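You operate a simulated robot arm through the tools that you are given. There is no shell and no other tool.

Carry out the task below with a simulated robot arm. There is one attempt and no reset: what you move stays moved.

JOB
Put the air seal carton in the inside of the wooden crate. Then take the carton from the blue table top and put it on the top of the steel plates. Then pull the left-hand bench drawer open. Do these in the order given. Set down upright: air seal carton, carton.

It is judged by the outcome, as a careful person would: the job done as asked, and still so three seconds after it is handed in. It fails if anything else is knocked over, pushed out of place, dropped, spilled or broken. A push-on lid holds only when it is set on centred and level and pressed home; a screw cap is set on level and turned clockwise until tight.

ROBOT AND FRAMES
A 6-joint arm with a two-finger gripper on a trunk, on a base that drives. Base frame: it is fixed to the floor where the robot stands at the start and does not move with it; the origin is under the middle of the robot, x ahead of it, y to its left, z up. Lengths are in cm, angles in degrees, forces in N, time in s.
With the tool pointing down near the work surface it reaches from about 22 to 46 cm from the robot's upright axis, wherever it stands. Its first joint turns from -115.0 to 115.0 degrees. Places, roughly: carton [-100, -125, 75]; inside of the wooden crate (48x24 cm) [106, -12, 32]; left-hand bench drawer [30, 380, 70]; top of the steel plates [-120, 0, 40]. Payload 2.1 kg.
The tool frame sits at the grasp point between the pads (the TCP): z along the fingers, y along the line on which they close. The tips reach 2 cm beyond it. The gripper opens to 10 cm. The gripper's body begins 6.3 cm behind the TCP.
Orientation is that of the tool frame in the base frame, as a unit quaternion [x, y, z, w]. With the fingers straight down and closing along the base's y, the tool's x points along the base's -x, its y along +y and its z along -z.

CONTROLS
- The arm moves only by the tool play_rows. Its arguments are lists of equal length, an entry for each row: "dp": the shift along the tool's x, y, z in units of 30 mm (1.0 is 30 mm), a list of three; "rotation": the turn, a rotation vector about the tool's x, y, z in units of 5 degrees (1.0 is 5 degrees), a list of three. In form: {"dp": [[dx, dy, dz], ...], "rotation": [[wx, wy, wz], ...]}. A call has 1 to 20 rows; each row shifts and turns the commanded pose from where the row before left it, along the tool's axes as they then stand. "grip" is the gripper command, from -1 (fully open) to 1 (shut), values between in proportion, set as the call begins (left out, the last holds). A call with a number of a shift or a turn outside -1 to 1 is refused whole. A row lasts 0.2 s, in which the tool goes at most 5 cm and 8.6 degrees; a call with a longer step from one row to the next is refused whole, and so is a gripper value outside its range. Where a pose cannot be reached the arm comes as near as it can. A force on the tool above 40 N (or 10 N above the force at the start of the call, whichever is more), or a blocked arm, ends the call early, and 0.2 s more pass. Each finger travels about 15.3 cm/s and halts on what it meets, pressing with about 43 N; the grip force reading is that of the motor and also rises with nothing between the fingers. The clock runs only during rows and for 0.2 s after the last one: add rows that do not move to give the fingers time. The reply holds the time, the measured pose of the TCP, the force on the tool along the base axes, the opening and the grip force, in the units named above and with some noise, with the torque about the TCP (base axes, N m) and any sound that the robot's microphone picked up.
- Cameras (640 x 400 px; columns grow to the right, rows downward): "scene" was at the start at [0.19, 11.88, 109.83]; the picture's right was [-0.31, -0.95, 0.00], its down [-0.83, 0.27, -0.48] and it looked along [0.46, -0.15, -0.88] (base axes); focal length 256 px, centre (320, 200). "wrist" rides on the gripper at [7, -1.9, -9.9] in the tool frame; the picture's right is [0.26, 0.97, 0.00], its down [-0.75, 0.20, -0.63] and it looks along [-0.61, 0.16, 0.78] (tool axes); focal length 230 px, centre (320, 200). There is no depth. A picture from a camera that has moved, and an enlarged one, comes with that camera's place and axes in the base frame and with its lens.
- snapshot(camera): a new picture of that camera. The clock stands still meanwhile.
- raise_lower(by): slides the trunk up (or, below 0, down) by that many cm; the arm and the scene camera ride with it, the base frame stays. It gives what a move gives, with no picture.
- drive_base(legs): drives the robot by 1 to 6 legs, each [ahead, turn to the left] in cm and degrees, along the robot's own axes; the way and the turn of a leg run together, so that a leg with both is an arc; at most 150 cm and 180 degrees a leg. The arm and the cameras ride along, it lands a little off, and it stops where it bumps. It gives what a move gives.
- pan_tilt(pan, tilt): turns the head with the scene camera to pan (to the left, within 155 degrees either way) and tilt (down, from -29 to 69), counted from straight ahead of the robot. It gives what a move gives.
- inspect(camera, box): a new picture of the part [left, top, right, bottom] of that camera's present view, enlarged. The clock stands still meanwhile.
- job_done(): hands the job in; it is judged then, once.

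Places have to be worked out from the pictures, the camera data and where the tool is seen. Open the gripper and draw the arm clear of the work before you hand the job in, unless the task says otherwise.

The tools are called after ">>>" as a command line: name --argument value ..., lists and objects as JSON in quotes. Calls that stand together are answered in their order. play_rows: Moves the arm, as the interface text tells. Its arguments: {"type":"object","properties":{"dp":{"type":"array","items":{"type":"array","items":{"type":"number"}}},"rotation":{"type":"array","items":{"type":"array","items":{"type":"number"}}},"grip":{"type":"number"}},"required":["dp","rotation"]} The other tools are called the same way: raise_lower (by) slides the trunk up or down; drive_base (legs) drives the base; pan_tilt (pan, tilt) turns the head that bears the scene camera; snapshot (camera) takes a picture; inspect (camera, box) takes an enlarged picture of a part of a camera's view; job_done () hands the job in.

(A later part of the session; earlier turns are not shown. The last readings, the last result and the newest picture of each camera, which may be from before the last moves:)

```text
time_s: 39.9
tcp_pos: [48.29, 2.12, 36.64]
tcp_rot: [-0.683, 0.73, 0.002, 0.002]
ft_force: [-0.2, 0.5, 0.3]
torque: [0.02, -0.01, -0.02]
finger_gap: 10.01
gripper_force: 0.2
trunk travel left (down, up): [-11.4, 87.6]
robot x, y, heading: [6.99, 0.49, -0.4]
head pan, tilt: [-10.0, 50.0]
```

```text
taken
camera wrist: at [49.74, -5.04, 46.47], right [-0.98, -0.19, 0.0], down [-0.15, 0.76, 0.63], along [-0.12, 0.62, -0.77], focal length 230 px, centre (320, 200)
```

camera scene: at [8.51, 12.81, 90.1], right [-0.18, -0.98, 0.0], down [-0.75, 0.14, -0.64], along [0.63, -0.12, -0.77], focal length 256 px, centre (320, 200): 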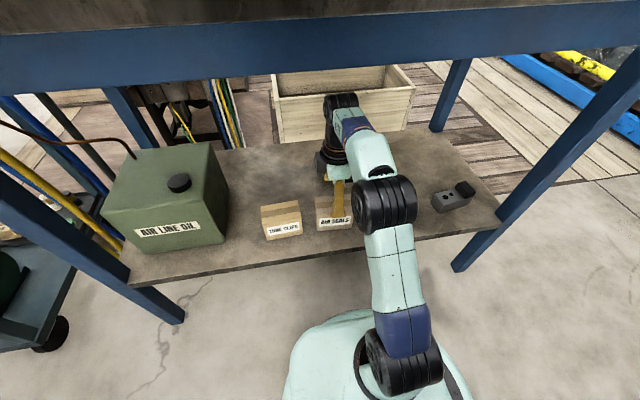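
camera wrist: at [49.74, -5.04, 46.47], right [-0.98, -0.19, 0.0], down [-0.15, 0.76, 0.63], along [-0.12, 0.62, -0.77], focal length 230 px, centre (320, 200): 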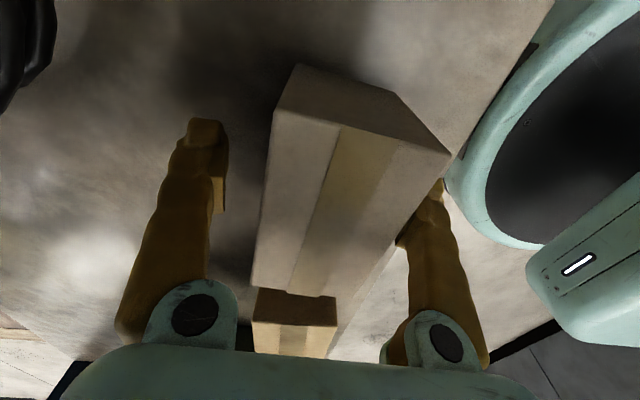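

Carton centre looks about 0.5 cm nearer than the TCP; I shift back 0.5 cm and close the gripper.

>>> play_rows --dp '[[0, 0.17, 0], [0, 0, 0]]' --rotation '[[0, 0, 0], [0, 0, 0]]'

>>> play_rows --dp '[[0, 0, 0], [0, 0, 0], [0, 0, 0], [0, 0, 0]]' --rotation '[[0, 0, 0], [0, 0, 0], [0, 0, 0], [0, 0, 0]]' --grip 1

>>> snapshot --camera "wrist"

```text
time_s: 40.5
tcp_pos: [47.79, 2.16, 36.64]
tcp_rot: [-0.683, 0.731, 0.002, 0.002]
ft_force: [-0.3, -0.1, 0.1]
torque: [0.01, 0.0, 0.02]
finger_gap: 9.99
gripper_force: 0.0
trunk travel left (down, up): [-11.4, 87.6]
robot x, y, heading: [7.03, 0.66, -0.2]
head pan, tilt: [-10.0, 50.0]
```

```text
time_s: 41.5
tcp_pos: [47.86, 2.06, 36.61]
tcp_rot: [-0.682, 0.731, 0.002, 0.002]
ft_force: [0.5, 0.7, 2.4]
torque: [0.03, 0.04, -0.04]
finger_gap: 5.69
gripper_force: 42.4
trunk travel left (down, up): [-11.4, 87.6]
robot x, y, heading: [6.84, 0.47, -0.0]
head pan, tilt: [-10.0, 50.0]
```

```text
taken
camera wrist: at [49.22, -5.01, 46.48], right [-0.98, -0.19, 0.0], down [-0.15, 0.76, 0.63], along [-0.12, 0.62, -0.77], focal length 230 px, centre (320, 200)
```

wrist: 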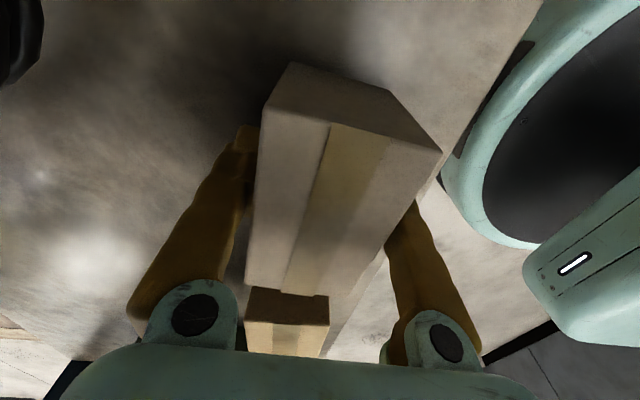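

Gripped at 5.7 cm. I lift 5 cm and check.

>>> play_rows --dp '[[0, 0, -0.4], [0, 0, -0.4], [0, 0, -0.4], [0, 0, -0.5], [0, 0, 0]]' --rotation '[[0, 0, 0], [0, 0, 0], [0, 0, 0], [0, 0, 0], [0, 0, 0]]'

>>> snapshot --camera "scene"

>>> snapshot --camera "wrist"

```text
time_s: 42.7
tcp_pos: [47.78, 2.07, 41.7]
tcp_rot: [-0.682, 0.731, 0.002, 0.001]
ft_force: [0.3, -0.2, -3.0]
torque: [0.01, 0.03, 0.01]
finger_gap: 5.68
gripper_force: 43.4
trunk travel left (down, up): [-11.4, 87.6]
robot x, y, heading: [7.12, 0.38, -0.4]
head pan, tilt: [-10.0, 50.0]
```

```text
taken
camera scene: at [8.54, 12.82, 90.1], right [-0.18, -0.98, 0.0], down [-0.75, 0.14, -0.64], along [0.63, -0.12, -0.77], focal length 256 px, centre (320, 200)
```

scene: 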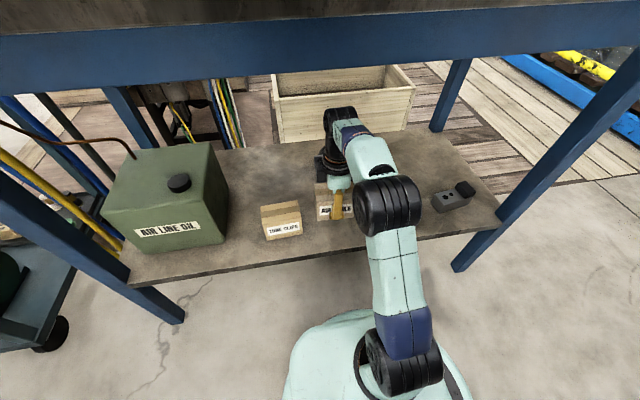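

```text
taken
camera wrist: at [49.22, -5.01, 51.6], right [-0.98, -0.19, 0.0], down [-0.15, 0.76, 0.63], along [-0.12, 0.62, -0.77], focal length 230 px, centre (320, 200)
```

wrist: 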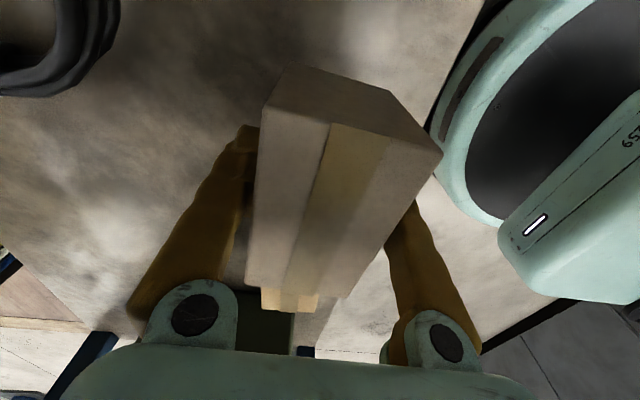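

Carton is held securely (≈3 N). I retract the arm toward the robot, then back out from the bench.

>>> play_rows --dp '[[0, 0.5, 0], [0, 0.7, 0], [0, 0.7, 0], [0, 0.7, 0], [0, 0.6, 0], [0, 0, 0]]' --rotation '[[0, 0, 0], [0, 0, 0], [0, 0, 0], [0, 0, 0], [0, 0, 0], [0, 0, 0]]'

>>> drive_base --legs '[[-32, 0]]'

>>> pan_tilt --pan -55 --tilt 30

>>> snapshot --camera "scene"

>>> snapshot --camera "wrist"

```text
time_s: 44.1
tcp_pos: [38.12, 2.73, 41.75]
tcp_rot: [-0.682, 0.731, 0.002, 0.002]
ft_force: [0.8, -0.3, -2.3]
torque: [-0.01, 0.03, -0.02]
finger_gap: 5.71
gripper_force: 43.1
trunk travel left (down, up): [-11.4, 87.6]
robot x, y, heading: [6.83, 0.53, -0.4]
head pan, tilt: [-10.0, 50.0]
```

```text
time_s: 46.2
tcp_pos: [6.29, 3.05, 41.6]
tcp_rot: [-0.683, 0.731, 0.001, 0.002]
ft_force: [0.0, -0.1, -2.3]
torque: [0.02, -0.01, 0.0]
finger_gap: 5.68
gripper_force: 42.5
trunk travel left (down, up): [-11.4, 87.6]
robot x, y, heading: [-25.09, 0.6, -0.4]
head pan, tilt: [-10.0, 50.0]
```

```text
time_s: 47.3
tcp_pos: [6.33, 3.04, 41.67]
tcp_rot: [-0.683, 0.731, 0.002, 0.002]
ft_force: [-0.7, -0.3, -2.9]
torque: [0.0, 0.02, 0.01]
finger_gap: 5.7
gripper_force: 43.0
trunk travel left (down, up): [-11.4, 87.6]
robot x, y, heading: [-25.5, 0.3, -0.2]
head pan, tilt: [-55.0, 30.0]
```

```text
taken
camera scene: at [-25.8, 6.93, 93.05], right [-0.82, -0.57, 0.0], down [-0.29, 0.41, -0.87], along [0.49, -0.71, -0.5], focal length 256 px, centre (320, 200)
```

scene: 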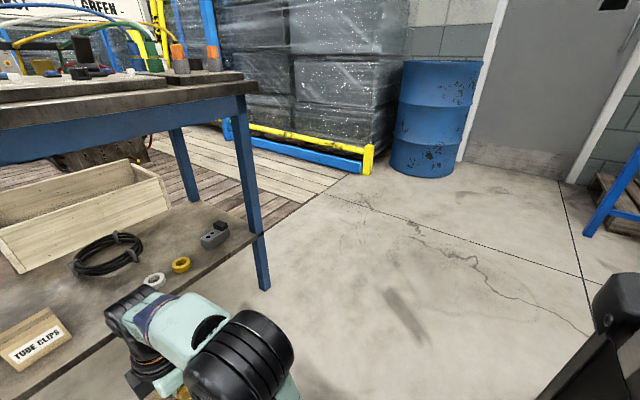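

```text
taken
camera wrist: at [7.74, -4.18, 51.53], right [-0.98, -0.19, 0.0], down [-0.15, 0.76, 0.63], along [-0.12, 0.62, -0.77], focal length 230 px, centre (320, 200)
```

wrist: 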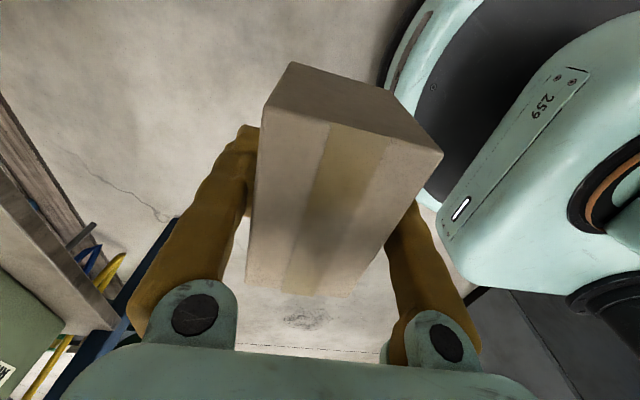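

The aisle to the right of the bench is wide (bench edge y≈-52, pallet y≈-190). I turn right and drive to about y=-100.

>>> drive_base --legs '[[0, -90], [100, 0], [0, 90]]'

>>> pan_tilt --pan 10 --tilt 25

>>> snapshot --camera "scene"

```text
time_s: 60.2
tcp_pos: [6.98, -97.45, 41.52]
tcp_rot: [-0.687, 0.727, 0.001, 0.002]
ft_force: [-0.6, -0.7, -2.6]
torque: [0.0, -0.03, -0.02]
finger_gap: 5.68
gripper_force: 42.4
trunk travel left (down, up): [-11.4, 87.6]
robot x, y, heading: [-24.46, -100.46, 0.5]
head pan, tilt: [-55.0, 30.0]
```

```text
time_s: 61.5
tcp_pos: [6.91, -97.45, 41.71]
tcp_rot: [-0.687, 0.727, 0.002, 0.001]
ft_force: [0.3, 0.9, -2.5]
torque: [-0.03, 0.0, 0.02]
finger_gap: 5.66
gripper_force: 43.0
trunk travel left (down, up): [-11.4, 87.6]
robot x, y, heading: [-24.05, -100.31, 0.4]
head pan, tilt: [10.0, 25.0]
```

```text
taken
camera scene: at [-21.41, -84.83, 93.85], right [0.18, -0.98, 0.0], down [-0.42, -0.08, -0.91], along [0.89, 0.16, -0.42], focal length 256 px, centre (320, 200)
```

scene: 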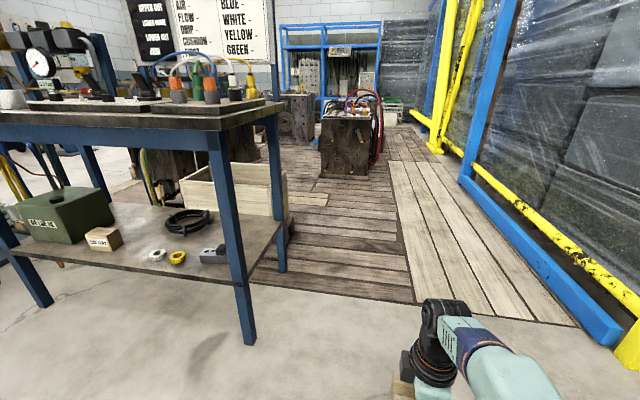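

I check whether the wooden deck is flush with the floor, and where the crate stands, before driving on.

>>> inspect --camera "scene" --box '[240, 230, 480, 380]'

>>> inspect --camera "scene" --box '[160, 120, 400, 270]'

```text
2.67 times, centred on (360, 305) of scene
camera zoom: at [-21.41, -84.83, 93.85], right [0.18, -0.98, 0.0], down [-0.42, -0.08, -0.91], along [0.89, 0.16, -0.42], focal length 682 px, centre (213, -80)
```

zoom: 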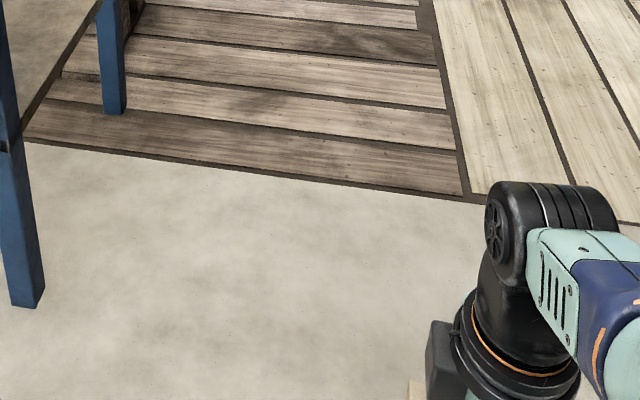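

```text
2.67 times, centred on (280, 195) of scene
camera zoom: at [-21.41, -84.83, 93.85], right [0.18, -0.98, 0.0], down [-0.42, -0.08, -0.91], along [0.89, 0.16, -0.42], focal length 682 px, centre (427, 213)
```

zoom: 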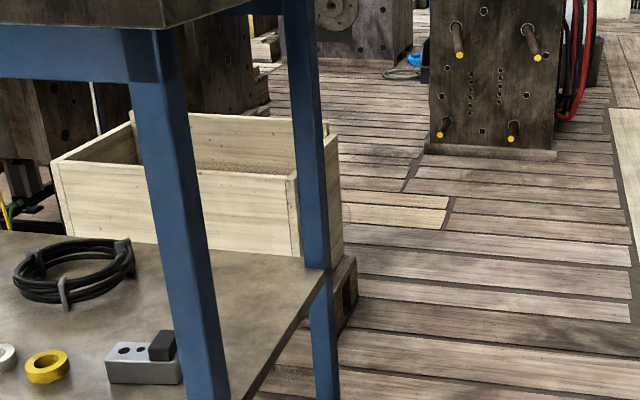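

The deck is flush and clear, and the crate stands on a pallet just behind the bench's right rear leg. I drive ahead 130 cm to come level with the crate.

>>> drive_base --legs '[[130, 0]]'

>>> pan_tilt --pan 80 --tilt 40

>>> snapshot --camera "scene"

```text
time_s: 68.0
tcp_pos: [136.15, -96.16, 41.61]
tcp_rot: [-0.688, 0.726, 0.002, 0.002]
ft_force: [-0.3, -0.3, -1.8]
torque: [0.0, 0.01, -0.06]
finger_gap: 5.7
gripper_force: 43.6
trunk travel left (down, up): [-11.4, 87.6]
robot x, y, heading: [104.69, -99.48, 0.4]
head pan, tilt: [10.0, 25.0]
```

```text
time_s: 69.4
tcp_pos: [136.15, -96.22, 41.66]
tcp_rot: [-0.688, 0.726, 0.002, 0.002]
ft_force: [0.3, 0.2, -1.9]
torque: [-0.01, -0.02, 0.04]
finger_gap: 5.69
gripper_force: 43.3
trunk travel left (down, up): [-11.4, 87.6]
robot x, y, heading: [104.64, -99.29, 0.3]
head pan, tilt: [80.0, 40.0]
```

```text
taken
camera scene: at [100.1, -77.03, 91.52], right [0.99, -0.16, 0.0], down [-0.11, -0.63, -0.77], along [0.13, 0.76, -0.64], focal length 256 px, centre (320, 200)
```

scene: 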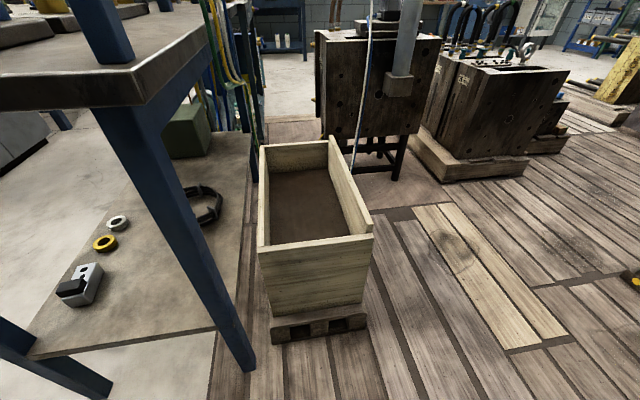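

The crate is on a small pallet: rim z≈46, inside floor z≈32, x≈94–118, y≈-36–12. I line up, turn to face it (+y), and raise the trunk so the carton clears the rim.

>>> drive_base --legs '[[3, 0], [0, 90]]'

>>> raise_lower --by 14

>>> pan_tilt --pan 0 --tilt 45

>>> snapshot --camera "scene"

```text
time_s: 74.1
tcp_pos: [105.08, -67.96, 41.76]
tcp_rot: [1.0, -0.031, -0.003, 0.0]
ft_force: [0.1, -0.3, -3.0]
torque: [-0.02, 0.03, 0.02]
finger_gap: 5.69
gripper_force: 42.8
trunk travel left (down, up): [-11.4, 87.6]
robot x, y, heading: [107.75, -99.26, 90.3]
head pan, tilt: [80.0, 40.0]
```

```text
time_s: 75.7
tcp_pos: [105.18, -67.86, 55.77]
tcp_rot: [0.999, -0.032, -0.002, 0.001]
ft_force: [0.2, -0.5, -1.7]
torque: [0.01, -0.02, 0.01]
finger_gap: 5.69
gripper_force: 42.9
trunk travel left (down, up): [-25.4, 73.6]
robot x, y, heading: [108.19, -98.86, 90.1]
head pan, tilt: [80.0, 40.0]
```

```text
time_s: 77.3
tcp_pos: [105.14, -67.83, 55.72]
tcp_rot: [0.999, -0.032, -0.002, 0.001]
ft_force: [-0.4, -0.7, -2.4]
torque: [0.01, 0.01, -0.01]
finger_gap: 5.68
gripper_force: 42.8
trunk travel left (down, up): [-25.4, 73.6]
robot x, y, heading: [108.28, -99.31, 90.1]
head pan, tilt: [0.0, 45.0]
```

```text
taken
camera scene: at [93.81, -97.18, 104.79], right [1.0, 0.0, 0.0], down [0.0, -0.71, -0.71], along [0.0, 0.71, -0.71], focal length 256 px, centre (320, 200)
```

scene: 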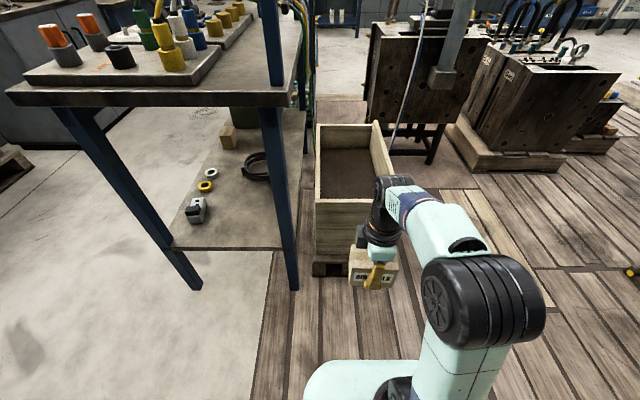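

All clearances look fine (rim z≈46, carton bottom ≈51.6, bench corner at (89,-56)). I drive 31 cm toward the crate.

>>> drive_base --legs '[[31, 0]]'

>>> snapshot --camera "scene"

>>> snapshot --camera "wrist"

```text
time_s: 79.4
tcp_pos: [105.11, -36.74, 55.73]
tcp_rot: [1.0, -0.031, -0.003, 0.0]
ft_force: [-0.1, 0.3, -2.0]
torque: [-0.01, -0.02, -0.01]
finger_gap: 5.69
gripper_force: 43.3
trunk travel left (down, up): [-25.4, 73.6]
robot x, y, heading: [107.74, -68.08, 90.1]
head pan, tilt: [0.0, 45.0]
```

```text
taken
camera scene: at [93.8, -66.03, 104.79], right [1.0, 0.0, 0.0], down [0.0, -0.71, -0.71], along [0.0, 0.71, -0.71], focal length 256 px, centre (320, 200)
```

scene: 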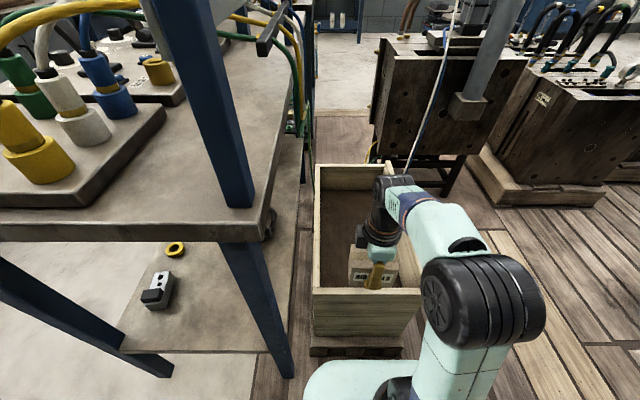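

```text
taken
camera wrist: at [112.3, -35.36, 65.53], right [0.2, -0.98, 0.0], down [-0.76, -0.15, 0.63], along [-0.62, -0.12, -0.77], focal length 230 px, centre (320, 200)
```

wrist: 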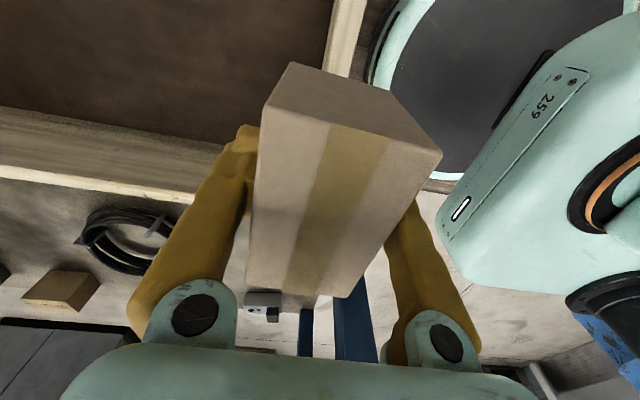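

The carton is over the near rim edge, still held. I extend the arm 11.7 cm to bring it to about (105.8, -25) inside the crate, above the floor.

>>> play_rows --dp '[[0, -0.5, 0], [0, -0.7, 0], [0, -0.7, 0], [0, -0.7, 0], [0, -0.7, 0], [0, -0.6, 0], [0, 0, 0]]' --rotation '[[0, 0, 0], [0, 0, 0], [0, 0, 0], [0, 0, 0], [0, 0, 0], [0, 0, 0], [0, 0, 0]]'

>>> snapshot --camera "scene"

>>> snapshot --camera "wrist"

```text
time_s: 81.0
tcp_pos: [105.81, -25.18, 55.6]
tcp_rot: [1.0, -0.031, -0.002, 0.0]
ft_force: [-0.8, -0.2, -2.7]
torque: [-0.01, -0.02, 0.01]
finger_gap: 5.69
gripper_force: 42.4
trunk travel left (down, up): [-25.4, 73.6]
robot x, y, heading: [108.05, -68.03, 89.9]
head pan, tilt: [0.0, 45.0]
```

```text
taken
camera scene: at [93.8, -66.02, 104.79], right [1.0, 0.0, 0.0], down [0.0, -0.71, -0.71], along [0.0, 0.71, -0.71], focal length 256 px, centre (320, 200)
```

scene: 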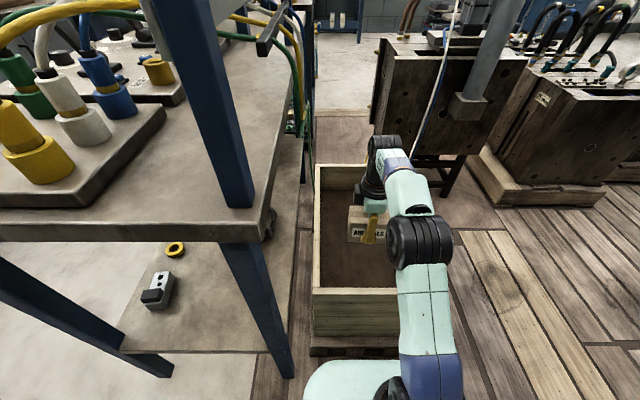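

```text
taken
camera wrist: at [113.0, -23.69, 65.47], right [0.2, -0.98, 0.0], down [-0.76, -0.15, 0.63], along [-0.62, -0.12, -0.77], focal length 230 px, centre (320, 200)
```

wrist: 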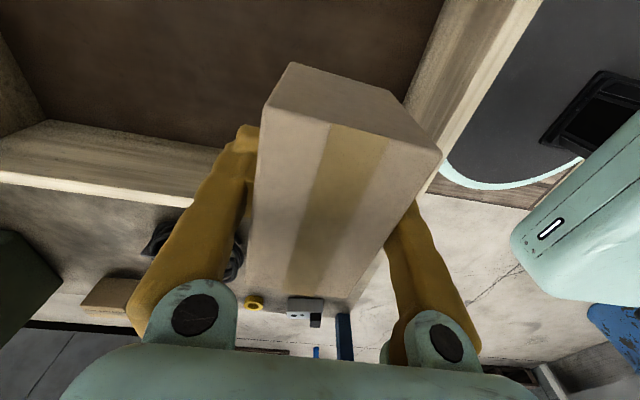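

Well centred. I descend quickly to z≈42.5, then creep.

>>> play_rows --dp '[[0, 0, 0.5], [0, 0, 0.7], [0, 0, 0.7], [0, 0, 0.7], [0, 0, 0.7], [0, 0, 0.6], [0, 0, 0.4], [0, 0, 0]]' --rotation '[[0, 0, 0], [0, 0, 0], [0, 0, 0], [0, 0, 0], [0, 0, 0], [0, 0, 0], [0, 0, 0], [0, 0, 0]]'

>>> snapshot --camera "scene"

>>> snapshot --camera "wrist"

```text
time_s: 82.8
tcp_pos: [105.76, -25.06, 42.87]
tcp_rot: [0.999, -0.032, -0.003, 0.001]
ft_force: [-0.4, 0.2, -2.9]
torque: [0.02, 0.0, -0.03]
finger_gap: 5.68
gripper_force: 43.1
trunk travel left (down, up): [-25.4, 73.6]
robot x, y, heading: [107.86, -67.93, 90.0]
head pan, tilt: [0.0, 45.0]
```

```text
taken
camera scene: at [93.8, -66.02, 104.79], right [1.0, 0.0, 0.0], down [0.0, -0.71, -0.71], along [0.0, 0.71, -0.71], focal length 256 px, centre (320, 200)
```

scene: 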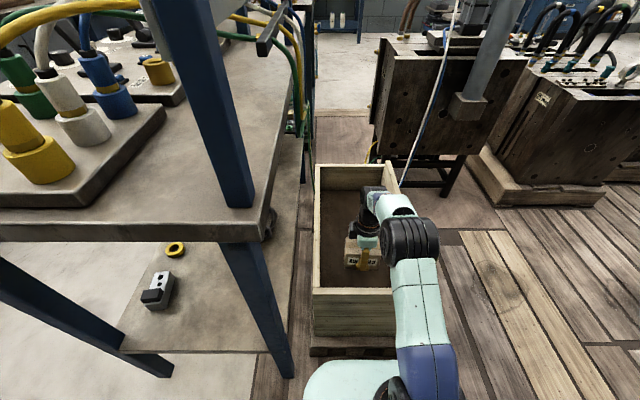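

```text
taken
camera wrist: at [112.94, -23.68, 52.64], right [0.2, -0.98, 0.0], down [-0.76, -0.15, 0.63], along [-0.62, -0.12, -0.77], focal length 230 px, centre (320, 200)
```

wrist: 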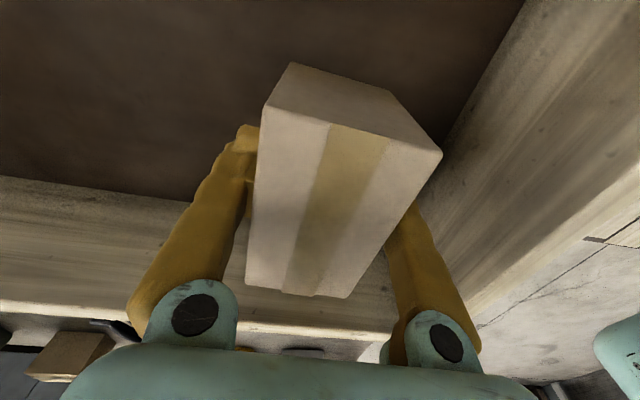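

Floor estimated at z≈33, so contact should come near TCP z≈37. I creep down with force monitoring.

>>> play_rows --dp '[[0, 0, 0.25], [0, 0, 0.25], [0, 0, 0.25], [0, 0, 0.2], [0, 0, 0.15], [0, 0, 0.1], [0, 0, 0.1], [0, 0, 0.1], [0, 0, 0.1], [0, 0, 0.1], [0, 0, 0.1], [0, 0, 0.1], [0, 0, 0.1], [0, 0, 0.1]]' --rotation '[[0, 0, 0], [0, 0, 0], [0, 0, 0], [0, 0, 0], [0, 0, 0], [0, 0, 0], [0, 0, 0], [0, 0, 0], [0, 0, 0], [0, 0, 0], [0, 0, 0], [0, 0, 0], [0, 0, 0], [0, 0, 0]]'

```text
time_s: 85.8
tcp_pos: [105.63, -25.12, 37.18]
tcp_rot: [0.999, -0.032, -0.004, -0.003]
ft_force: [-0.5, -2.4, 30.7]
torque: [-1.03, -0.13, 0.03]
finger_gap: 5.73
gripper_force: 43.0
trunk travel left (down, up): [-25.4, 73.6]
robot x, y, heading: [107.69, -68.03, 89.8]
head pan, tilt: [0.0, 45.0]
```

Contact felt (30 N) at z≈37.2. I ease up 3 mm to relieve the press and open the gripper.

>>> play_rows --dp '[[0, 0, -0.1], [0, 0, 0]]' --rotation '[[0, 0, 0], [0, 0, 0]]'

>>> play_rows --dp '[[0, 0, 0], [0, 0, 0], [0, 0, 0]]' --rotation '[[0, 0, 0], [0, 0, 0], [0, 0, 0]]' --grip -1

>>> snapshot --camera "wrist"

```text
time_s: 86.4
tcp_pos: [105.8, -25.06, 37.08]
tcp_rot: [0.999, -0.032, -0.004, 0.0]
ft_force: [-1.7, 3.8, 8.3]
torque: [0.17, 0.17, -0.03]
finger_gap: 5.69
gripper_force: 43.2
trunk travel left (down, up): [-25.4, 73.6]
robot x, y, heading: [107.84, -68.16, 89.9]
head pan, tilt: [0.0, 45.0]
```

```text
time_s: 87.2
tcp_pos: [105.72, -25.06, 37.0]
tcp_rot: [0.999, -0.032, -0.003, 0.0]
ft_force: [-0.7, -0.1, 0.0]
torque: [-0.01, -0.02, -0.01]
finger_gap: 10.0
gripper_force: 0.0
trunk travel left (down, up): [-25.4, 73.6]
robot x, y, heading: [107.68, -67.93, 90.3]
head pan, tilt: [0.0, 45.0]
```

```text
taken
camera wrist: at [112.92, -23.67, 46.94], right [0.2, -0.98, 0.0], down [-0.76, -0.15, 0.63], along [-0.62, -0.12, -0.77], focal length 230 px, centre (320, 200)
```

wrist: 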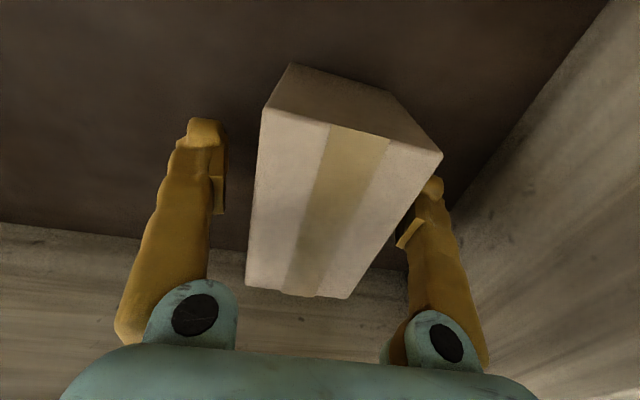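

The carton stands upright in the crate. I lift the open gripper straight up and retract.

>>> play_rows --dp '[[0, 0, -0.3], [0, 0, -0.6], [0, 0, -0.8], [0, 0, -0.8], [0, 0, -0.8], [0, 0, -0.8], [0, 0, -0.8], [0, 0, -0.8], [0, 0, 0]]' --rotation '[[0, 0, 0], [0, 0, 0], [0, 0, 0], [0, 0, 0], [0, 0, 0], [0, 0, 0], [0, 0, 0], [0, 0, 0], [0, 0, 0]]'

>>> play_rows --dp '[[0, 0.7, 0], [0, 0.8, 0], [0, 0.8, 0], [0, 0.8, 0], [0, 0.8, 0], [0, 0, 0]]' --rotation '[[0, 0, 0], [0, 0, 0], [0, 0, 0], [0, 0, 0], [0, 0, 0], [0, 0, 0]]'

>>> snapshot --camera "scene"

>>> snapshot --camera "wrist"

```text
time_s: 89.2
tcp_pos: [105.92, -24.97, 54.21]
tcp_rot: [1.0, -0.031, -0.003, 0.0]
ft_force: [-0.1, 0.7, 0.2]
torque: [0.02, 0.03, -0.02]
finger_gap: 10.02
gripper_force: 0.0
trunk travel left (down, up): [-25.4, 73.6]
robot x, y, heading: [107.82, -68.03, 90.2]
head pan, tilt: [0.0, 45.0]
```

```text
time_s: 90.6
tcp_pos: [105.09, -36.78, 54.16]
tcp_rot: [1.0, -0.031, -0.002, 0.0]
ft_force: [0.4, -0.3, -0.2]
torque: [0.03, -0.03, -0.02]
finger_gap: 10.0
gripper_force: 0.1
trunk travel left (down, up): [-25.4, 73.6]
robot x, y, heading: [107.55, -68.18, 90.3]
head pan, tilt: [0.0, 45.0]
```

```text
taken
camera scene: at [93.8, -66.06, 104.79], right [1.0, 0.0, 0.0], down [0.0, -0.71, -0.71], along [0.0, 0.71, -0.71], focal length 256 px, centre (320, 200)
```

scene: 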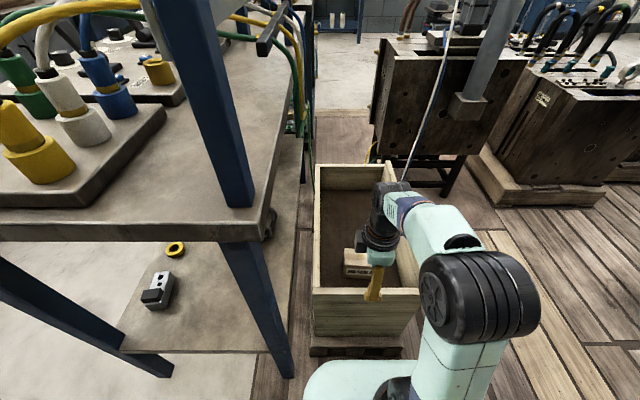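

```text
taken
camera wrist: at [112.31, -35.4, 64.04], right [0.2, -0.98, 0.0], down [-0.76, -0.15, 0.63], along [-0.62, -0.12, -0.77], focal length 230 px, centre (320, 200)
```

wrist: 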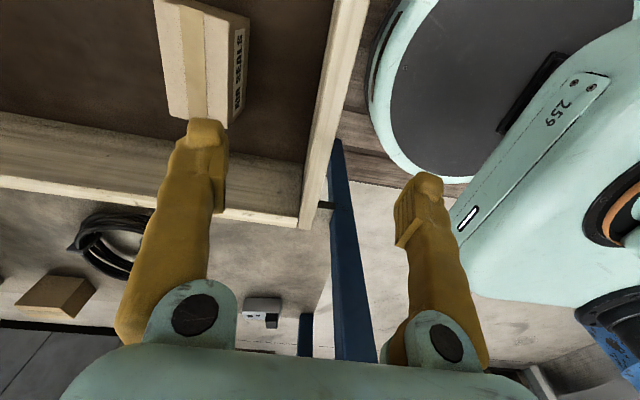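

The air seal carton is upright inside the crate. Next I back away and drive towards the blue table, stopping well short of it.

>>> drive_base --legs '[[-55, 0], [0, 90], [140, 0]]'

>>> pan_tilt --pan 0 --tilt 30

>>> snapshot --camera "scene"

```text
time_s: 104.2
tcp_pos: [-64.51, -124.09, 54.17]
tcp_rot: [0.732, 0.681, -0.002, 0.001]
ft_force: [0.3, 0.3, -0.7]
torque: [-0.01, 0.0, 0.0]
finger_gap: 10.0
gripper_force: 0.1
trunk travel left (down, up): [-25.4, 73.6]
robot x, y, heading: [-33.25, -121.3, 179.5]
head pan, tilt: [0.0, 45.0]
```

```text
time_s: 104.9
tcp_pos: [-64.48, -124.07, 54.3]
tcp_rot: [0.733, 0.68, -0.002, 0.002]
ft_force: [0.0, -0.5, 0.5]
torque: [-0.03, 0.07, 0.03]
finger_gap: 10.0
gripper_force: 0.0
trunk travel left (down, up): [-25.4, 73.6]
robot x, y, heading: [-33.26, -121.55, 179.4]
head pan, tilt: [0.0, 30.0]
```

```text
taken
camera scene: at [-36.37, -135.75, 107.04], right [0.01, 1.0, 0.0], down [0.5, 0.0, -0.87], along [-0.87, 0.01, -0.5], focal length 256 px, centre (320, 200)
```

scene: 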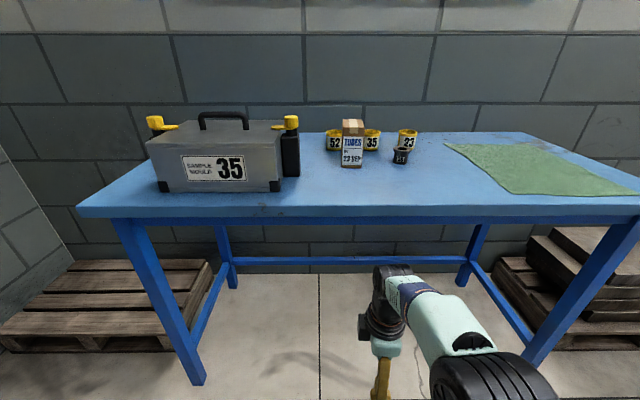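

>>> inspect --camera "scene" --box '[280, 100, 440, 200]'

```text
4.00 times, centred on (360, 150) of scene
camera zoom: at [-36.37, -135.75, 107.04], right [0.01, 1.0, 0.0], down [0.5, 0.0, -0.87], along [-0.87, 0.01, -0.5], focal length 1023 px, centre (160, 400)
```

zoom: 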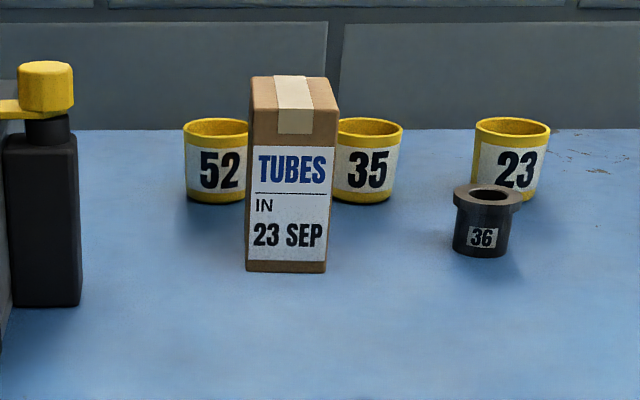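

The carton on the blue table is the tall "TUBES" box at around y≈-125. I raise the trunk 24 cm for a second viewpoint and for working height.

>>> raise_lower --by 24

>>> pan_tilt --pan 0 --tilt 40

>>> snapshot --camera "scene"

>>> inspect --camera "scene" --box '[260, 120, 460, 245]'

```text
time_s: 107.4
tcp_pos: [-64.49, -124.05, 78.12]
tcp_rot: [0.733, 0.68, -0.002, 0.001]
ft_force: [-0.3, -0.6, 0.6]
torque: [0.03, 0.0, -0.01]
finger_gap: 9.96
gripper_force: 0.0
trunk travel left (down, up): [-49.4, 49.6]
robot x, y, heading: [-32.83, -121.81, 179.5]
head pan, tilt: [0.0, 30.0]
```

```text
time_s: 108.1
tcp_pos: [-64.46, -123.97, 78.16]
tcp_rot: [0.733, 0.681, -0.002, 0.002]
ft_force: [-0.5, -0.2, -0.1]
torque: [0.03, 0.0, 0.0]
finger_gap: 9.99
gripper_force: 0.0
trunk travel left (down, up): [-49.4, 49.6]
robot x, y, heading: [-33.26, -121.39, 179.4]
head pan, tilt: [0.0, 40.0]
```

```text
taken
camera scene: at [-35.83, -135.75, 129.52], right [0.01, 1.0, 0.0], down [0.64, -0.01, -0.77], along [-0.77, 0.01, -0.64], focal length 256 px, centre (320, 200)
```

scene: 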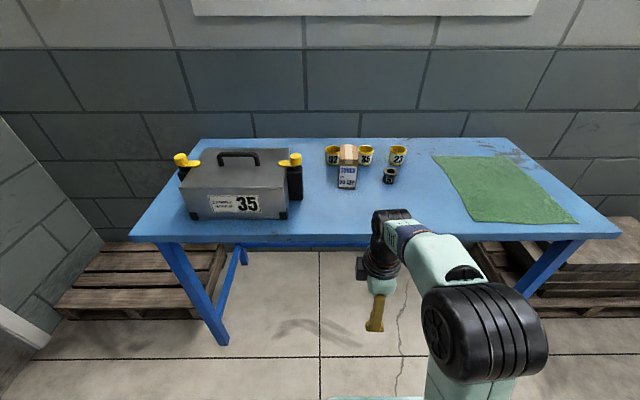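

```text
3.20 times, centred on (360, 182) of scene
camera zoom: at [-35.83, -135.75, 129.52], right [0.01, 1.0, 0.0], down [0.64, -0.01, -0.77], along [-0.77, 0.01, -0.64], focal length 818 px, centre (192, 256)
```

zoom: 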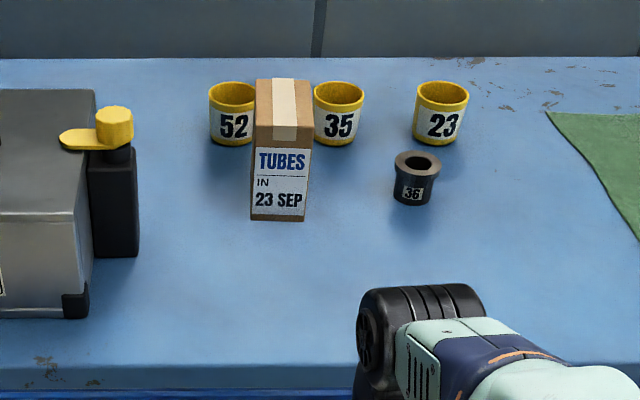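

Triangulated: table top z≈80, carton about 5.3 (y) × 9.3 (x) × 10.8 tall, centred near (-104.9, -126.4), yawed ≈-3.5°. I turn the gripper to close along y and raise the trunk so the fingers clear the carton top.

>>> play_rows --dp '[[0, 0, 0], [0, 0, 0], [0, 0, 0], [0, 0, 0], [0, 0, 0], [0, 0, 0], [0, 0, 0], [0, 0, 0], [0, 0, 0], [0, 0, 0], [0, 0, 0], [0, 0, 0], [0, 0, 0], [0, 0, 0], [0, 0, 0], [0, 0, 0], [0, 0, 0], [0, 0, 0], [0, 0, 0]]' --rotation '[[0, 0, 0.992], [0, 0, 0.992], [0, 0, 0.992], [0, 0, 0.992], [0, 0, 0.992], [0, 0, 0.992], [0, 0, 0.992], [0, 0, 0.992], [0, 0, 0.992], [0, 0, 0.992], [0, 0, 0.992], [0, 0, 0.992], [0, 0, 0.992], [0, 0, 0.992], [0, 0, 0.992], [0, 0, 0.992], [0, 0, 0.992], [0, 0, 0.992], [0, 0, 0]]' --grip -1

>>> raise_lower --by 18

>>> drive_base --legs '[[22, 0]]'

>>> snapshot --camera "wrist"

>>> snapshot --camera "scene"

```text
time_s: 112.1
tcp_pos: [-64.49, -124.05, 78.27]
tcp_rot: [1.0, -0.03, 0.0, 0.003]
ft_force: [0.3, -0.1, 0.1]
torque: [-0.03, -0.05, -0.03]
finger_gap: 10.03
gripper_force: 0.1
trunk travel left (down, up): [-49.4, 49.6]
robot x, y, heading: [-33.27, -121.88, 179.6]
head pan, tilt: [0.0, 40.0]
```

```text
time_s: 114.1
tcp_pos: [-64.5, -124.01, 96.26]
tcp_rot: [1.0, -0.029, 0.0, 0.003]
ft_force: [0.0, 0.5, 0.0]
torque: [-0.01, 0.0, 0.0]
finger_gap: 10.0
gripper_force: 0.1
trunk travel left (down, up): [-67.4, 31.6]
robot x, y, heading: [-33.35, -121.67, 179.8]
head pan, tilt: [0.0, 40.0]
```

```text
time_s: 115.8
tcp_pos: [-86.22, -123.7, 96.24]
tcp_rot: [0.999, -0.032, 0.0, 0.002]
ft_force: [0.0, -0.2, -0.9]
torque: [0.0, 0.01, 0.01]
finger_gap: 10.0
gripper_force: 0.1
trunk travel left (down, up): [-67.4, 31.6]
robot x, y, heading: [-54.68, -121.83, 179.6]
head pan, tilt: [0.0, 40.0]
```

```text
taken
camera wrist: at [-79.14, -122.28, 106.08], right [0.2, -0.98, 0.01], down [-0.76, -0.15, 0.63], along [-0.62, -0.13, -0.78], focal length 230 px, centre (320, 200)
```

wrist: 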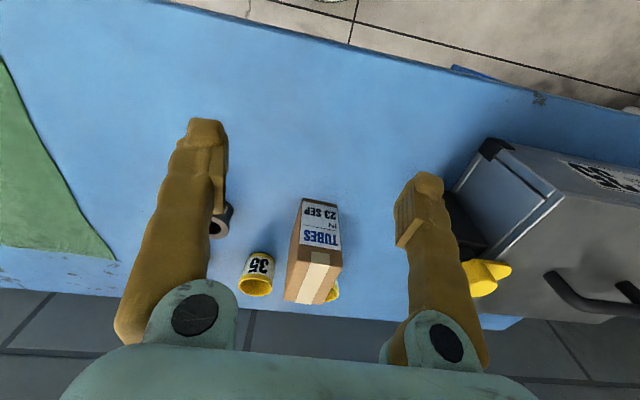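

```text
taken
camera scene: at [-57.68, -135.51, 147.52], right [0.01, 1.0, 0.0], down [0.64, -0.01, -0.77], along [-0.77, 0.01, -0.64], focal length 256 px, centre (320, 200)
```

scene: 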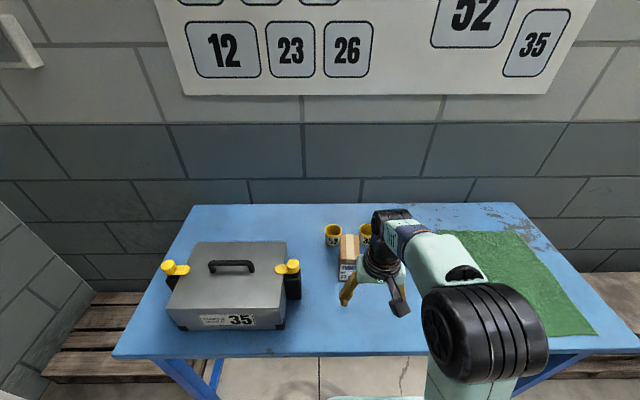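

The wrist view confirms the carton at y≈-126.5 and front face x≈-100.3. I drive 9 cm more.

>>> drive_base --legs '[[9, 0]]'

```text
time_s: 116.9
tcp_pos: [-95.28, -123.59, 96.23]
tcp_rot: [1.0, -0.031, -0.001, 0.003]
ft_force: [0.2, 0.3, 0.2]
torque: [-0.05, -0.01, -0.04]
finger_gap: 10.02
gripper_force: 0.0
trunk travel left (down, up): [-67.4, 31.6]
robot x, y, heading: [-63.7, -121.2, 179.2]
head pan, tilt: [0.0, 40.0]
```

Now I shift the tool over the carton centre, staying above it.

>>> play_rows --dp '[[-0.628, 0.234, 0], [-0.628, 0.234, 0], [-0.628, 0.234, 0], [-0.628, 0.234, 0], [-0.628, 0.234, 0], [0, 0, 0]]' --rotation '[[0, 0, 0], [0, 0, 0], [0, 0, 0], [0, 0, 0], [0, 0, 0], [0, 0, 0]]'

>>> snapshot --camera "wrist"

>>> inspect --camera "scene" --box '[260, 200, 460, 325]'

```text
time_s: 118.3
tcp_pos: [-104.72, -126.53, 96.2]
tcp_rot: [1.0, -0.031, 0.001, 0.002]
ft_force: [0.0, -0.2, -0.6]
torque: [-0.04, -0.02, -0.02]
finger_gap: 9.99
gripper_force: 0.1
trunk travel left (down, up): [-67.4, 31.6]
robot x, y, heading: [-64.17, -121.14, 179.2]
head pan, tilt: [0.0, 40.0]
```

```text
taken
camera wrist: at [-97.62, -125.07, 106.13], right [0.2, -0.98, 0.01], down [-0.76, -0.15, 0.63], along [-0.62, -0.13, -0.78], focal length 230 px, centre (320, 200)
```

wrist: 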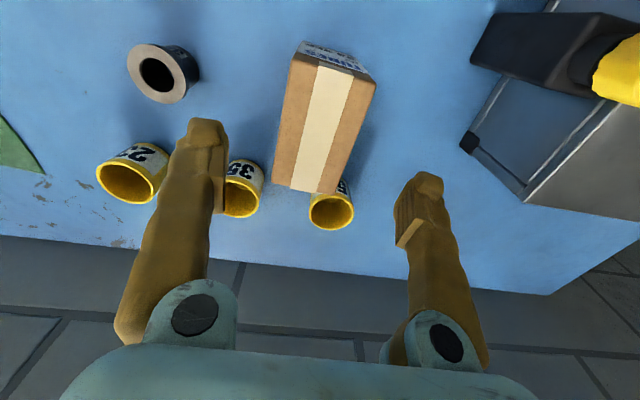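

```text
3.20 times, centred on (360, 262) of scene
camera zoom: at [-66.61, -135.38, 147.52], right [0.01, 1.0, 0.0], down [0.64, -0.01, -0.77], along [-0.77, 0.01, -0.64], focal length 818 px, centre (192, 0)
```

zoom: 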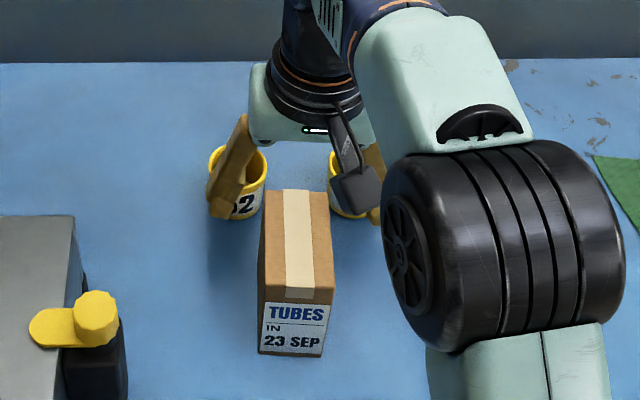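

TCP matches the carton's top-centre to within 2–3 mm. I descend to z≈86 with fingers open.

>>> play_rows --dp '[[0, 0, 0.4], [0, 0, 0.6], [0, 0, 0.6], [0, 0, 0.6], [0, 0, 0.6], [0, 0, 0.4], [0, 0, 0.2], [0, 0, 0]]' --rotation '[[0, 0, 0], [0, 0, 0], [0, 0, 0], [0, 0, 0], [0, 0, 0], [0, 0, 0], [0, 0, 0], [0, 0, 0]]'

>>> snapshot --camera "wrist"

>>> inspect --camera "scene" --box '[260, 200, 460, 325]'

```text
time_s: 120.1
tcp_pos: [-104.82, -126.55, 85.97]
tcp_rot: [0.999, -0.032, 0.0, 0.003]
ft_force: [0.1, 0.7, 0.4]
torque: [0.01, -0.02, 0.0]
finger_gap: 10.01
gripper_force: 0.1
trunk travel left (down, up): [-67.4, 31.6]
robot x, y, heading: [-64.29, -121.19, 179.1]
head pan, tilt: [0.0, 40.0]
```

```text
taken
camera wrist: at [-97.73, -125.13, 95.95], right [0.2, -0.98, 0.01], down [-0.76, -0.15, 0.63], along [-0.62, -0.13, -0.78], focal length 230 px, centre (320, 200)
```

wrist: 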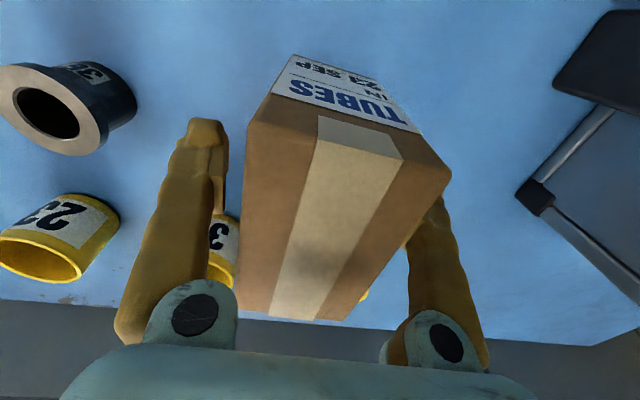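

```text
3.20 times, centred on (360, 262) of scene
camera zoom: at [-66.67, -135.39, 147.52], right [0.01, 1.0, 0.0], down [0.64, -0.01, -0.77], along [-0.77, 0.01, -0.64], focal length 818 px, centre (192, 0)
```

zoom: 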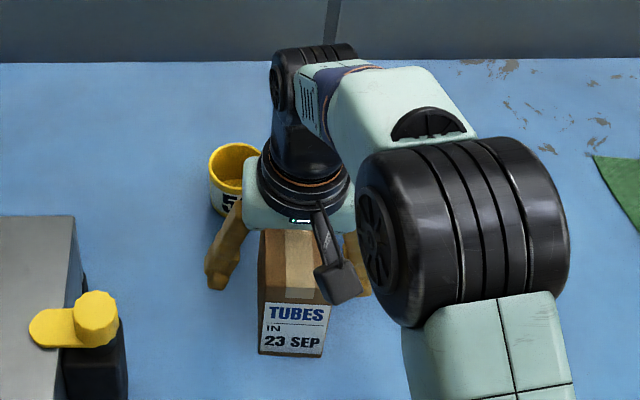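

Fingers straddle the carton. I close.

>>> play_rows --dp '[[0, 0, 0], [0, 0, 0], [0, 0, 0], [0, 0, 0]]' --rotation '[[0, 0, 0], [0, 0, 0], [0, 0, 0], [0, 0, 0]]' --grip 1

>>> play_rows --dp '[[0, 0, -0.2], [0, 0, -0.4], [0, 0, -0.5], [0, 0, -0.6], [0, 0, -0.6], [0, 0, -0.6], [0, 0, 0]]' --rotation '[[0, 0, 0], [0, 0, 0], [0, 0, 0], [0, 0, 0], [0, 0, 0], [0, 0, 0], [0, 0, 0]]'

>>> snapshot --camera "wrist"

>>> snapshot --camera "scene"

```text
time_s: 121.1
tcp_pos: [-104.86, -126.58, 86.2]
tcp_rot: [1.0, -0.03, 0.0, 0.002]
ft_force: [-0.2, 0.0, -0.9]
torque: [-0.11, 0.05, -0.05]
finger_gap: 5.29
gripper_force: 43.2
trunk travel left (down, up): [-67.4, 31.6]
robot x, y, heading: [-64.17, -121.29, 179.1]
head pan, tilt: [0.0, 40.0]
```

```text
time_s: 122.7
tcp_pos: [-104.91, -126.51, 94.62]
tcp_rot: [1.0, -0.031, -0.001, 0.003]
ft_force: [-1.0, -1.1, -3.3]
torque: [-0.01, 0.01, 0.01]
finger_gap: 5.29
gripper_force: 42.9
trunk travel left (down, up): [-67.4, 31.6]
robot x, y, heading: [-63.83, -121.18, 179.2]
head pan, tilt: [0.0, 40.0]
```

```text
taken
camera wrist: at [-97.81, -125.03, 104.59], right [0.2, -0.98, 0.01], down [-0.76, -0.15, 0.63], along [-0.62, -0.13, -0.78], focal length 230 px, centre (320, 200)
```

wrist: 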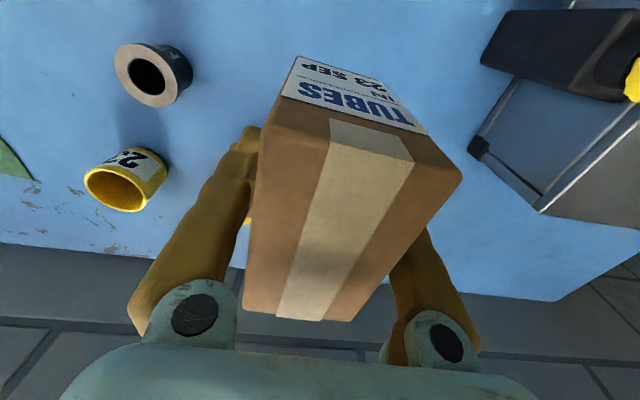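

```text
taken
camera scene: at [-66.74, -135.41, 147.51], right [0.01, 1.0, 0.0], down [0.64, -0.01, -0.77], along [-0.77, 0.01, -0.64], focal length 256 px, centre (320, 200)
```

scene: 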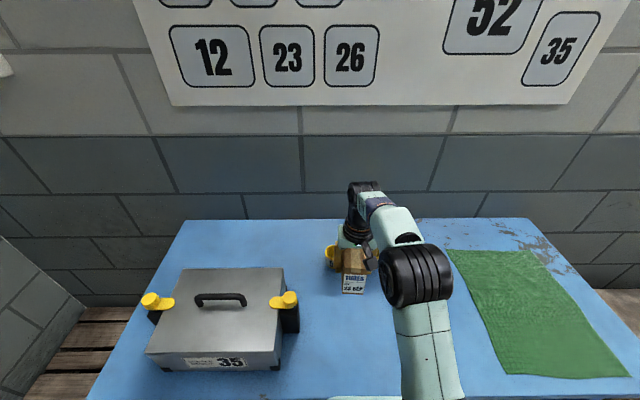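

Carton is held (5.29 cm gap, ~3 N) and clear of the table. I retract the arm and back away.

>>> play_rows --dp '[[0.5, 0, 0], [0.7, 0, 0], [0.7, 0, 0], [0.7, 0, 0], [0.6, 0, 0], [0, 0, 0]]' --rotation '[[0, 0, 0], [0, 0, 0], [0, 0, 0], [0, 0, 0], [0, 0, 0], [0, 0, 0]]'

>>> drive_base --legs '[[-40, 0]]'

>>> raise_lower --by -25

>>> snapshot --camera "scene"

```text
time_s: 124.1
tcp_pos: [-95.38, -127.03, 94.8]
tcp_rot: [0.999, -0.032, 0.0, 0.002]
ft_force: [-0.3, 0.7, -3.5]
torque: [-0.04, 0.0, -0.03]
finger_gap: 5.29
gripper_force: 43.0
trunk travel left (down, up): [-67.4, 31.6]
robot x, y, heading: [-64.07, -121.11, 179.1]
head pan, tilt: [0.0, 40.0]
```

```text
time_s: 126.6
tcp_pos: [-55.42, -127.71, 94.86]
tcp_rot: [0.999, -0.032, -0.001, 0.003]
ft_force: [0.5, 0.0, -3.2]
torque: [-0.01, 0.03, 0.0]
finger_gap: 5.3
gripper_force: 42.9
trunk travel left (down, up): [-67.4, 31.6]
robot x, y, heading: [-23.74, -121.84, 179.3]
head pan, tilt: [0.0, 40.0]
```

```text
time_s: 129.2
tcp_pos: [-55.43, -127.52, 69.72]
tcp_rot: [0.999, -0.032, 0.001, 0.003]
ft_force: [0.7, 0.3, -3.4]
torque: [0.0, 0.01, 0.0]
finger_gap: 5.3
gripper_force: 42.7
trunk travel left (down, up): [-42.4, 56.6]
robot x, y, heading: [-24.06, -121.98, 179.2]
head pan, tilt: [0.0, 40.0]
```

```text
taken
camera scene: at [-26.87, -135.91, 122.52], right [0.01, 1.0, 0.0], down [0.64, -0.01, -0.77], along [-0.77, 0.01, -0.64], focal length 256 px, centre (320, 200)
```

scene: 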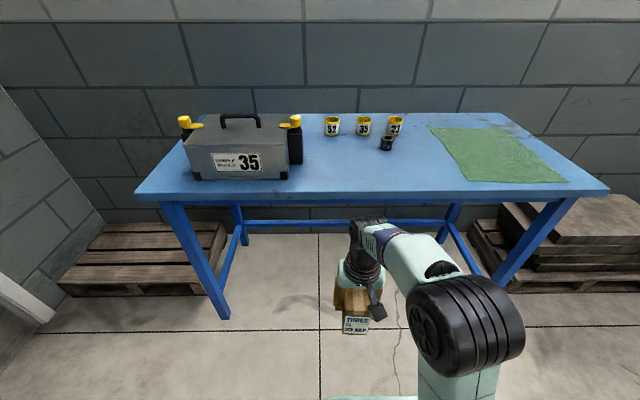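

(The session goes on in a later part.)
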